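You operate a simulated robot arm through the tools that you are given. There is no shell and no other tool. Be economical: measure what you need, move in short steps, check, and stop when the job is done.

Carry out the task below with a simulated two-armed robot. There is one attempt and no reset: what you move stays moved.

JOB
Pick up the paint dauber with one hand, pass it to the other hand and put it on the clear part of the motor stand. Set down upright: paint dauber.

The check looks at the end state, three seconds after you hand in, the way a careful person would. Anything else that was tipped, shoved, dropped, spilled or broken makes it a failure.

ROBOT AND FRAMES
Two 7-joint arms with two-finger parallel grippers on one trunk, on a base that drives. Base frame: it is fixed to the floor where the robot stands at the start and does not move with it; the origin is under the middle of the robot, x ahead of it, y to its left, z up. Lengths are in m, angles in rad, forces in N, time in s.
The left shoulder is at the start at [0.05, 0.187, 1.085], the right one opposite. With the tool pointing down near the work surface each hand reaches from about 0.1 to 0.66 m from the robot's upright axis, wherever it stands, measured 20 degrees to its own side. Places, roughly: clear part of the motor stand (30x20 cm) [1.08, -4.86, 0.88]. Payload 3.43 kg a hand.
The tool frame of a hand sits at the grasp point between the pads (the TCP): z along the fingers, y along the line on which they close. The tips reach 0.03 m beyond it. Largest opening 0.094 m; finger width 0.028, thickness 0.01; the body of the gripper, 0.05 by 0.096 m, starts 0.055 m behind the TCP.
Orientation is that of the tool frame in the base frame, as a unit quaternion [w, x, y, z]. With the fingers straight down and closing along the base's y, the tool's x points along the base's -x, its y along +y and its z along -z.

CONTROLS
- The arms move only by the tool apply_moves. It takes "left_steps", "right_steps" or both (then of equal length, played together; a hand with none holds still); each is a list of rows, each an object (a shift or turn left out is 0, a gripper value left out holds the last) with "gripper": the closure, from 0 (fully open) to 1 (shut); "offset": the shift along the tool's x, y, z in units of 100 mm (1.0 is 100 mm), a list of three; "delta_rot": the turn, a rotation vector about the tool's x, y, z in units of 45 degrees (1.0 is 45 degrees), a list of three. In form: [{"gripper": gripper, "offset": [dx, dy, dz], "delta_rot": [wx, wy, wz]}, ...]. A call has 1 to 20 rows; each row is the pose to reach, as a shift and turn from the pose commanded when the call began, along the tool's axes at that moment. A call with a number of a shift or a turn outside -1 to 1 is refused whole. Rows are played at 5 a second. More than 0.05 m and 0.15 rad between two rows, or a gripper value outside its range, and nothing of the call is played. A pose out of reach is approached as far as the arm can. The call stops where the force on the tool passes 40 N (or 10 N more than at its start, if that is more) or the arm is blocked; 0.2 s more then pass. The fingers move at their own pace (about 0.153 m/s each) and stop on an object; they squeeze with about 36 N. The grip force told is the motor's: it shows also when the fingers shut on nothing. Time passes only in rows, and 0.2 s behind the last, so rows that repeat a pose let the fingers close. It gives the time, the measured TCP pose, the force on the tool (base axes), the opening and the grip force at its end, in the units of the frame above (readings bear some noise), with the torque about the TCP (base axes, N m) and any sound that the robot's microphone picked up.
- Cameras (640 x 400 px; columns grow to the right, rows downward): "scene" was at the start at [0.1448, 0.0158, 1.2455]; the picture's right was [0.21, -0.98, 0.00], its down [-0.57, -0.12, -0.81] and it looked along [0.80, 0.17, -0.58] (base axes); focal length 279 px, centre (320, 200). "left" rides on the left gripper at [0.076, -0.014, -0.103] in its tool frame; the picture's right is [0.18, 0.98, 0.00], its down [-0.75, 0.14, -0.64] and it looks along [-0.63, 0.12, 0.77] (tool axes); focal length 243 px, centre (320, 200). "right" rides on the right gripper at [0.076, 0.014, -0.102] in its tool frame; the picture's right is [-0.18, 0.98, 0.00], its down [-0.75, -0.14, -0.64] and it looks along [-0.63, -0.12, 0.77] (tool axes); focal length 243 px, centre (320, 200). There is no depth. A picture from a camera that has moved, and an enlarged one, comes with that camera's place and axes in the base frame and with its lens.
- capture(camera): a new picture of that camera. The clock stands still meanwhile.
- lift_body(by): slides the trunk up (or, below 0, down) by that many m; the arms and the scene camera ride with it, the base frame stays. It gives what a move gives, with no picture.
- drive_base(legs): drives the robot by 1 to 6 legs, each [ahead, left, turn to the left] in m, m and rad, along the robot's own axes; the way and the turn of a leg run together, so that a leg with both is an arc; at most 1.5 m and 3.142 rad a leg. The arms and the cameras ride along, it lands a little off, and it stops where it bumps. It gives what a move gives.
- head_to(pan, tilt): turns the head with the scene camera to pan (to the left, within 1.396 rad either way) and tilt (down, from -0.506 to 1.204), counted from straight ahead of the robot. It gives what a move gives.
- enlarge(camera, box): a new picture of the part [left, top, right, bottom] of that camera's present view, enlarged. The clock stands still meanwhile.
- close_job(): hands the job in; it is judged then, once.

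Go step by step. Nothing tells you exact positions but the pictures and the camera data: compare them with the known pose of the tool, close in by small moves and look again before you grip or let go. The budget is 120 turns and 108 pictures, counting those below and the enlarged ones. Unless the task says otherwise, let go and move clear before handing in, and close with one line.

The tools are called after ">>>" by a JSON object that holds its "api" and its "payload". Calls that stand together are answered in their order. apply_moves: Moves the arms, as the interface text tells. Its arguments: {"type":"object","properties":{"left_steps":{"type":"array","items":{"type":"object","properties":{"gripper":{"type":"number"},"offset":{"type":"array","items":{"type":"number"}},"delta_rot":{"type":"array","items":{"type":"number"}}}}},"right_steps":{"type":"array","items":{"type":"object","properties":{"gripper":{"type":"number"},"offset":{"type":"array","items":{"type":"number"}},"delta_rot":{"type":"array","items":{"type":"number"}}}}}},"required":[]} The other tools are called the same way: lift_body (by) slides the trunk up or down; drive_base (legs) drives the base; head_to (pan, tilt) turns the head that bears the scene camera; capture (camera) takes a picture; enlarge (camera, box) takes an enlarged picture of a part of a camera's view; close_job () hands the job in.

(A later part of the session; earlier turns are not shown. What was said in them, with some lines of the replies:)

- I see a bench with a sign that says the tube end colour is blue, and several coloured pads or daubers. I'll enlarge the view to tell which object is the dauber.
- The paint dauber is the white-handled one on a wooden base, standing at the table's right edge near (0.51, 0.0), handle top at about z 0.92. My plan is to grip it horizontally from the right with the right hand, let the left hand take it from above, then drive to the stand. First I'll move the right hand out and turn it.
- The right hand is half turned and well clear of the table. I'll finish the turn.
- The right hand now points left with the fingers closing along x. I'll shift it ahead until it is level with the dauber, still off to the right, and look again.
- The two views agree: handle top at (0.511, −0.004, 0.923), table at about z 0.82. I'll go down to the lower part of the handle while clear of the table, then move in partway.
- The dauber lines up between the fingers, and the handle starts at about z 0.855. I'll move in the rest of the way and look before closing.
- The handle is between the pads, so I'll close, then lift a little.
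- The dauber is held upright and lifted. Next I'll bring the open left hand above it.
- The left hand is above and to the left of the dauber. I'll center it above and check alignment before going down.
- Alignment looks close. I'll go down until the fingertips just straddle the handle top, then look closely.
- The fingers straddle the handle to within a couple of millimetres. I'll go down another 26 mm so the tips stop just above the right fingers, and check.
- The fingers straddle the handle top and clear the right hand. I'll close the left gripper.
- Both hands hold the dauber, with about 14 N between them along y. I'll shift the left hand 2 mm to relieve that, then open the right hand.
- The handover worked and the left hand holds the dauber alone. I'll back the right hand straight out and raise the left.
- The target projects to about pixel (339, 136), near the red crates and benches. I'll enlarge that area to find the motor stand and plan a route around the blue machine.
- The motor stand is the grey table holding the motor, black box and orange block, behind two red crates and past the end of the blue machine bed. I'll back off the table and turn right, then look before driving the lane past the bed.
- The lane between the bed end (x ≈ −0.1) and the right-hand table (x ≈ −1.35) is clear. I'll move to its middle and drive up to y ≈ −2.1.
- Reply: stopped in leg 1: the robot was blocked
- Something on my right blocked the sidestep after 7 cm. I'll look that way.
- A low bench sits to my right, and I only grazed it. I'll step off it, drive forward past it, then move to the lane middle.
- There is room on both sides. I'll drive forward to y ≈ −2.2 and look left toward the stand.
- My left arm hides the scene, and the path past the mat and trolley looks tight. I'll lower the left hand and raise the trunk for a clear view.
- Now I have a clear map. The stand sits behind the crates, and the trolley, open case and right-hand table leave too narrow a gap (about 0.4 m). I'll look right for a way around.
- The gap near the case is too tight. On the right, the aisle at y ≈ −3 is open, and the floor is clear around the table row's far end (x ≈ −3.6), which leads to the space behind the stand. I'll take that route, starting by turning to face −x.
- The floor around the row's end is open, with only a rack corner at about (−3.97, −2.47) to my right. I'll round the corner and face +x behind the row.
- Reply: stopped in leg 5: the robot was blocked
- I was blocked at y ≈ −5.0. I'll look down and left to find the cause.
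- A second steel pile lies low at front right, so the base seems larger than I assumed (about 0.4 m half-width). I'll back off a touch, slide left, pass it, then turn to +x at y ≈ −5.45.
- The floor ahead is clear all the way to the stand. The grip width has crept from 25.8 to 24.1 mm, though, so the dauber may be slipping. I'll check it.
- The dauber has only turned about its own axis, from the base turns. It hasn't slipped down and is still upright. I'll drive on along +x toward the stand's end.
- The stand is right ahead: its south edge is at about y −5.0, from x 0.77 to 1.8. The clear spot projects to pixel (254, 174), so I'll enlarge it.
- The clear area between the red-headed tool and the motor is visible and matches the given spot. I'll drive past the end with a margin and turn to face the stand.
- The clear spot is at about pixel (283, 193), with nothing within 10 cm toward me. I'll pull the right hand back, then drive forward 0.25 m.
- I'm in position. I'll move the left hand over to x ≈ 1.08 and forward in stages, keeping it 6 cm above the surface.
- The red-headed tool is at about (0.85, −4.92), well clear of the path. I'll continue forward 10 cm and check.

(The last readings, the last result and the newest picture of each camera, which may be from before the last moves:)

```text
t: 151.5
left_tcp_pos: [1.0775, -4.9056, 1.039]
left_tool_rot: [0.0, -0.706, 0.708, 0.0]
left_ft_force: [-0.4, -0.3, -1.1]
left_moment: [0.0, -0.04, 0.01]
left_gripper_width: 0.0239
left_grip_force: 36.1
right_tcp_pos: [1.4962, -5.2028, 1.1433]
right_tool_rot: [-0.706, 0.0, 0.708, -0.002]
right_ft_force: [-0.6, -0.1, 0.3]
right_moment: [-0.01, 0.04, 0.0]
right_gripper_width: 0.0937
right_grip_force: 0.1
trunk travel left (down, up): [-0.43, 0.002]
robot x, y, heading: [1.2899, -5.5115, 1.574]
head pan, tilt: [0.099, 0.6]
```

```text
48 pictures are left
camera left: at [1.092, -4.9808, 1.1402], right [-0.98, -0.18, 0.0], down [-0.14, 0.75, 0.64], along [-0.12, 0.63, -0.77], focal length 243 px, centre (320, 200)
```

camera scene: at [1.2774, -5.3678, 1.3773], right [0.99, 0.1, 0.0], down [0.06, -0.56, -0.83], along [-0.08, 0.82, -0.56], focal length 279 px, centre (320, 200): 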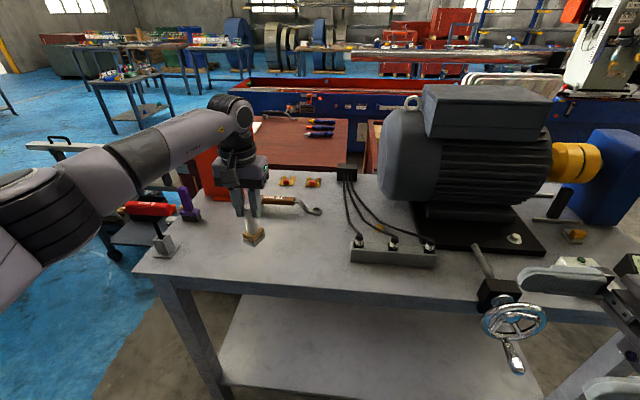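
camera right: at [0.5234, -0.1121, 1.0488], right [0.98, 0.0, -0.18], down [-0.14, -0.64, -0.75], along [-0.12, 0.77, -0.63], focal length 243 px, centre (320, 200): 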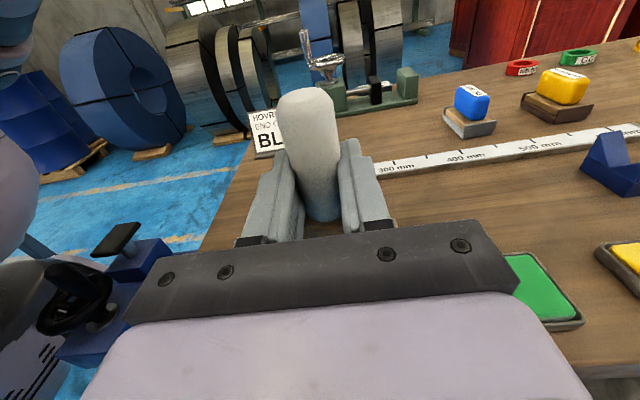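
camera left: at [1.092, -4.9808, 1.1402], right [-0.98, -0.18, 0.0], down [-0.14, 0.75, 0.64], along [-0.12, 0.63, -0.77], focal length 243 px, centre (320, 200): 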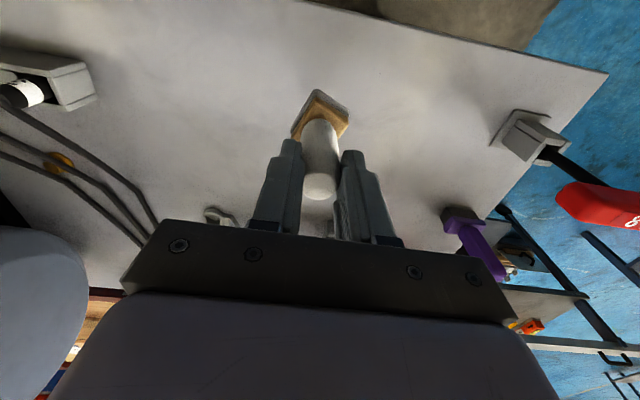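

The dauber is over the clear area. I'll go 2 cm further, lower to about 1 cm above the surface and look.

>>> {"api": "apply_moves", "payload": {"left_steps": [{"offset": [-0.2, 0, 0]}, {"offset": [-0.2, -0.03, 0.2]}, {"offset": [-0.2, -0.03, 0.4]}, {"offset": [-0.2, -0.03, 0.5]}, {"offset": [-0.2, -0.03, 0.5]}]}}

>>> {"api": "enlarge", "payload": {"camera": "scene", "box": [150, 150, 350, 275]}}

>>> {"api": "enlarge", "payload": {"camera": "left", "box": [220, 60, 420, 185]}}

```text
t: 152.7
left_tcp_pos: [1.0823, -4.8864, 0.9889]
left_tool_rot: [0.001, -0.707, 0.707, 0.0]
left_ft_force: [-0.3, 0.1, -0.5]
left_moment: [-0.01, 0.01, -0.05]
left_gripper_width: 0.0241
left_grip_force: 36.4
right_tcp_pos: [1.4971, -5.2018, 1.143]
right_tool_rot: [-0.707, 0.0, 0.707, 0.0]
right_ft_force: [-0.3, 1.0, -0.5]
right_moment: [0.02, 0.01, -0.01]
right_gripper_width: 0.094
right_grip_force: 0.0
trunk travel left (down, up): [-0.43, 0.002]
robot x, y, heading: [1.2886, -5.5114, 1.569]
head pan, tilt: [0.099, 0.6]
```

```text
3.20 times, centred on (250, 212) of scene
camera zoom: at [1.2777, -5.3678, 1.3773], right [0.99, 0.1, 0.0], down [0.06, -0.56, -0.83], along [-0.08, 0.82, -0.56], focal length 892 px, centre (544, 160)
```

zoom: 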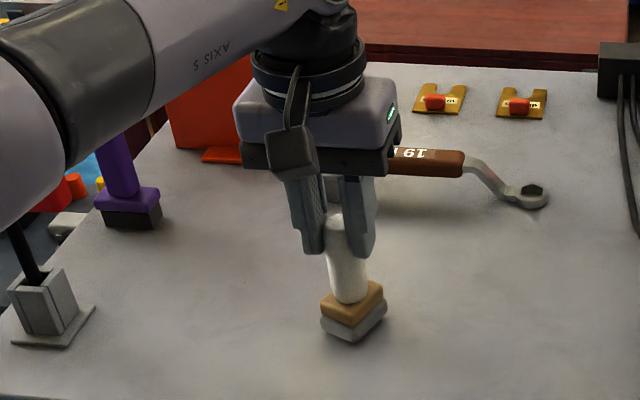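

```text
3.20 times, centred on (320, 122) of left
camera zoom: at [1.0961, -4.9612, 1.0892], right [-0.98, -0.18, 0.0], down [-0.14, 0.75, 0.64], along [-0.12, 0.63, -0.77], focal length 776 px, centre (320, 448)
```

zoom: 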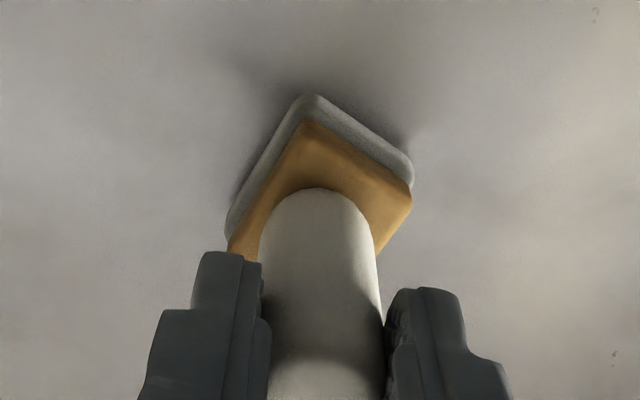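

It's upright about 1 cm above a clear surface. I'll lower in small steps until I feel contact.

>>> {"api": "apply_moves", "payload": {"left_steps": [{"offset": [0, 0, 0.03]}, {"offset": [0, 0, 0.06]}, {"offset": [0, 0, 0.08]}, {"offset": [0, 0, 0.08]}]}}

>>> {"api": "enlarge", "payload": {"camera": "scene", "box": [200, 180, 320, 255]}}

```text
t: 153.7
left_tcp_pos: [1.0816, -4.8865, 0.985]
left_tool_rot: [0.003, -0.707, 0.708, 0.003]
left_ft_force: [-2.7, -0.2, 27.3]
left_moment: [-0.22, 0.13, 0.01]
left_gripper_width: 0.0238
left_grip_force: 36.5
right_tcp_pos: [1.4978, -5.205, 1.1438]
right_tool_rot: [-0.707, -0.001, 0.707, 0.001]
right_ft_force: [0.1, -1.0, 0.0]
right_moment: [0.01, -0.01, 0.02]
right_gripper_width: 0.0938
right_grip_force: 0.0
trunk travel left (down, up): [-0.43, 0.002]
robot x, y, heading: [1.2873, -5.5105, 1.569]
head pan, tilt: [0.099, 0.6]
```

```text
5.33 times, centred on (260, 218) of scene
camera zoom: at [1.2785, -5.3708, 1.3781], right [0.99, 0.1, 0.0], down [0.06, -0.56, -0.83], along [-0.08, 0.82, -0.56], focal length 1486 px, centre (640, 107)
```

zoom: 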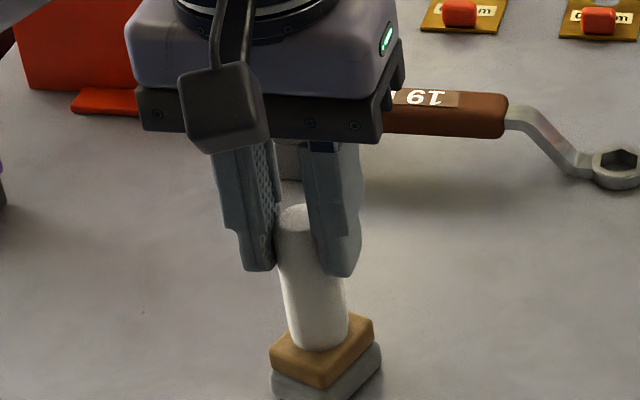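

Contact is made with 27 N of press. I'll ease up about 3 mm so it just rests, then check.

>>> {"api": "apply_moves", "payload": {"left_steps": [{"offset": [0, 0, -0.02]}, {"offset": [0, 0, -0.03]}, {"offset": [0, 0, -0.03]}]}}

>>> {"api": "enlarge", "payload": {"camera": "left", "box": [220, 60, 420, 185]}}

```text
t: 154.5
left_tcp_pos: [1.0807, -4.8868, 0.9853]
left_tool_rot: [0.002, -0.707, 0.708, 0.0]
left_ft_force: [0.6, 2.3, 16.1]
left_moment: [0.39, -0.07, -0.02]
left_gripper_width: 0.024
left_grip_force: 35.9
right_tcp_pos: [1.4995, -5.2027, 1.1433]
right_tool_rot: [0.707, 0.0, -0.707, 0.0]
right_ft_force: [-0.2, 0.5, -0.6]
right_moment: [-0.02, -0.02, -0.03]
right_gripper_width: 0.0941
right_grip_force: 0.1
trunk travel left (down, up): [-0.43, 0.002]
robot x, y, heading: [1.2868, -5.5098, 1.572]
head pan, tilt: [0.099, 0.6]
```

```text
3.20 times, centred on (320, 122) of left
camera zoom: at [1.0965, -4.9617, 1.086], right [-0.98, -0.18, 0.0], down [-0.14, 0.75, 0.64], along [-0.12, 0.63, -0.76], focal length 776 px, centre (320, 448)
```

zoom: 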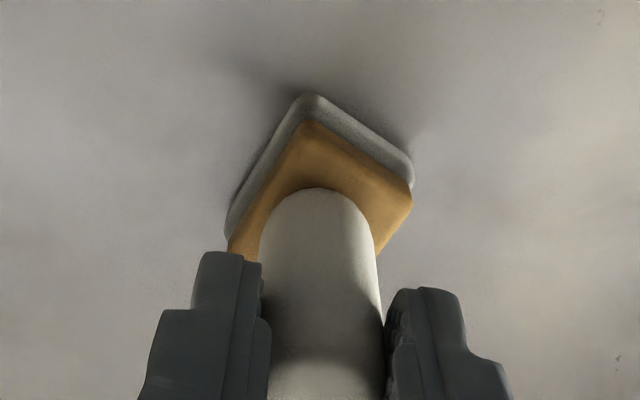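

It still presses 16 N, so I'll ease another 2 mm and then open slowly.

>>> {"api": "apply_moves", "payload": {"left_steps": [{"offset": [0, 0, -0.015]}, {"offset": [0, 0, -0.02]}, {"offset": [0, 0, -0.02]}]}}

```text
t: 155.3
left_tcp_pos: [1.0817, -4.8852, 0.9847]
left_tool_rot: [-0.001, -0.707, 0.707, -0.001]
left_ft_force: [2.3, 2.7, 5.3]
left_moment: [0.39, -0.1, -0.05]
left_gripper_width: 0.0237
left_grip_force: 36.0
right_tcp_pos: [1.4969, -5.2021, 1.1438]
right_tool_rot: [-0.707, 0.001, 0.708, -0.001]
right_ft_force: [0.4, -0.6, -0.5]
right_moment: [-0.02, 0.02, 0.03]
right_gripper_width: 0.0938
right_grip_force: 0.1
trunk travel left (down, up): [-0.43, 0.002]
robot x, y, heading: [1.2805, -5.5114, 1.568]
head pan, tilt: [0.099, 0.6]
```

Only 5 N remains, so it is resting. I'll open gradually.

>>> {"api": "apply_moves", "payload": {"left_steps": [{"gripper": 0.7}, {"gripper": 0.6}, {"gripper": 0.45}, {"gripper": 0.3}, {"gripper": 0.1}, {"gripper": 0.0}, {"gripper": 0.0}]}}

>>> {"api": "enlarge", "payload": {"camera": "scene", "box": [150, 150, 350, 275]}}

>>> {"api": "enlarge", "payload": {"camera": "left", "box": [160, 40, 480, 240]}}

```text
t: 156.9
left_tcp_pos: [1.0803, -4.8858, 0.9856]
left_tool_rot: [0.0, -0.707, 0.708, -0.001]
left_ft_force: [0.6, 0.0, 0.1]
left_moment: [0.03, 0.02, 0.0]
left_gripper_width: 0.0941
left_grip_force: 0.1
right_tcp_pos: [1.4974, -5.2021, 1.1434]
right_tool_rot: [-0.707, 0.0, 0.707, -0.001]
right_ft_force: [-0.6, 0.2, -0.2]
right_moment: [0.0, -0.02, 0.0]
right_gripper_width: 0.0939
right_grip_force: 0.0
trunk travel left (down, up): [-0.43, 0.002]
robot x, y, heading: [1.2842, -5.5124, 1.569]
head pan, tilt: [0.099, 0.6]
```

```text
3.20 times, centred on (250, 212) of scene
camera zoom: at [1.2776, -5.3678, 1.3773], right [0.99, 0.1, 0.0], down [0.06, -0.56, -0.83], along [-0.08, 0.82, -0.56], focal length 892 px, centre (544, 160)
```

zoom: 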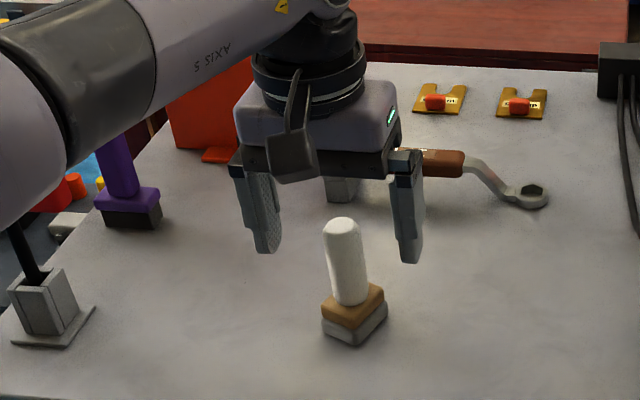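

```text
2.00 times, centred on (320, 140) of left
camera zoom: at [1.0957, -4.9608, 1.0867], right [-0.98, -0.18, 0.0], down [-0.14, 0.75, 0.64], along [-0.12, 0.63, -0.77], focal length 485 px, centre (320, 320)
```

zoom: 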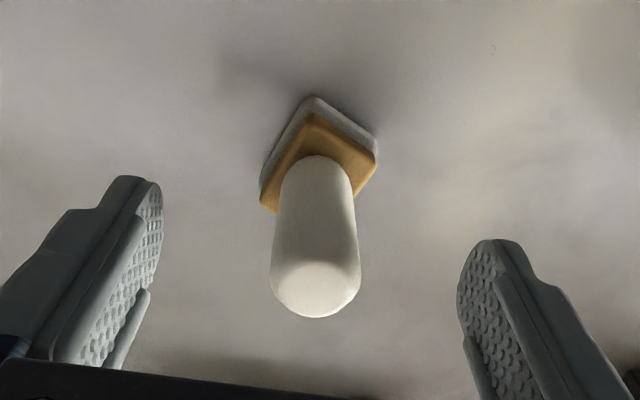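

The dauber stands upright on its own. I'll raise the hand straight up, pull it back, and check the result.

>>> {"api": "apply_moves", "payload": {"left_steps": [{"offset": [0, 0, -0.3]}, {"offset": [0, 0, -0.6]}, {"offset": [0, 0, -1.0]}, {"offset": [0.3, 0, -1.0]}, {"offset": [0.6, 0, -1.0]}, {"offset": [1.0, 0, -1.0]}]}}

>>> {"api": "apply_moves", "payload": {"left_steps": [{"offset": [0.4, 0, 0]}, {"offset": [0.8, 0, 0]}, {"offset": [1.0, 0, 0]}, {"offset": [1.0, 0, 0]}]}}

>>> {"api": "capture", "payload": {"camera": "scene"}}

```text
t: 158.3
left_tcp_pos: [1.0793, -4.9856, 1.0865]
left_tool_rot: [0.0, 0.707, -0.707, 0.0]
left_ft_force: [-0.7, -0.1, 0.1]
left_moment: [0.01, -0.02, -0.03]
left_gripper_width: 0.0937
left_grip_force: 0.0
right_tcp_pos: [1.4977, -5.2019, 1.1428]
right_tool_rot: [-0.707, -0.001, 0.707, -0.001]
right_ft_force: [0.0, 1.1, 0.4]
right_moment: [0.01, 0.02, -0.04]
right_gripper_width: 0.0942
right_grip_force: 0.1
trunk travel left (down, up): [-0.43, 0.002]
robot x, y, heading: [1.284, -5.5153, 1.572]
head pan, tilt: [0.099, 0.6]
```

```text
t: 159.3
left_tcp_pos: [1.0805, -5.086, 1.0844]
left_tool_rot: [0.0, -0.706, 0.708, 0.0]
left_ft_force: [0.0, -0.1, -0.4]
left_moment: [-0.02, 0.03, 0.01]
left_gripper_width: 0.0939
left_grip_force: 0.1
right_tcp_pos: [1.4971, -5.202, 1.1428]
right_tool_rot: [-0.707, -0.001, 0.707, -0.001]
right_ft_force: [-0.3, 0.3, 0.5]
right_moment: [-0.03, -0.01, 0.01]
right_gripper_width: 0.0941
right_grip_force: 0.0
trunk travel left (down, up): [-0.43, 0.002]
robot x, y, heading: [1.2826, -5.5087, 1.571]
head pan, tilt: [0.099, 0.6]
```

```text
41 pictures are left
camera scene: at [1.2777, -5.3677, 1.3773], right [0.99, 0.1, 0.0], down [0.06, -0.56, -0.83], along [-0.08, 0.82, -0.56], focal length 279 px, centre (320, 200)
```

scene: 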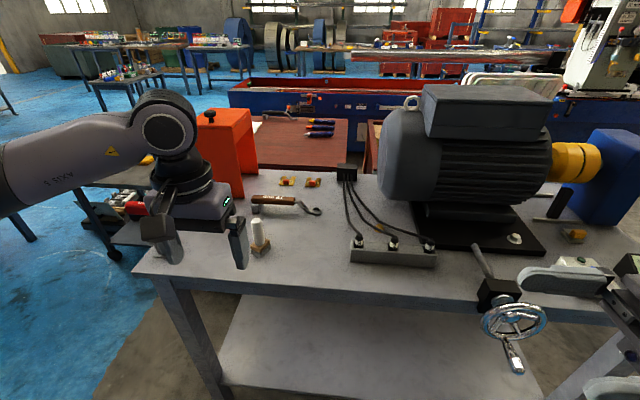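

The dauber stands upright on the clear part of the stand, both hands are clear of it, and nothing else on the stand looks moved. I'm handing in.

>>> {"api": "close_job", "payload": {}}

```text
The job is handed in.
```

The paint dauber was passed from the right hand to the left and now stands upright on the clear part of the motor stand, and the job is handed in. On the way, the base was blocked twice, most likely by a low bench and a steel pile; I saw nothing displaced, but I did not go back to check.
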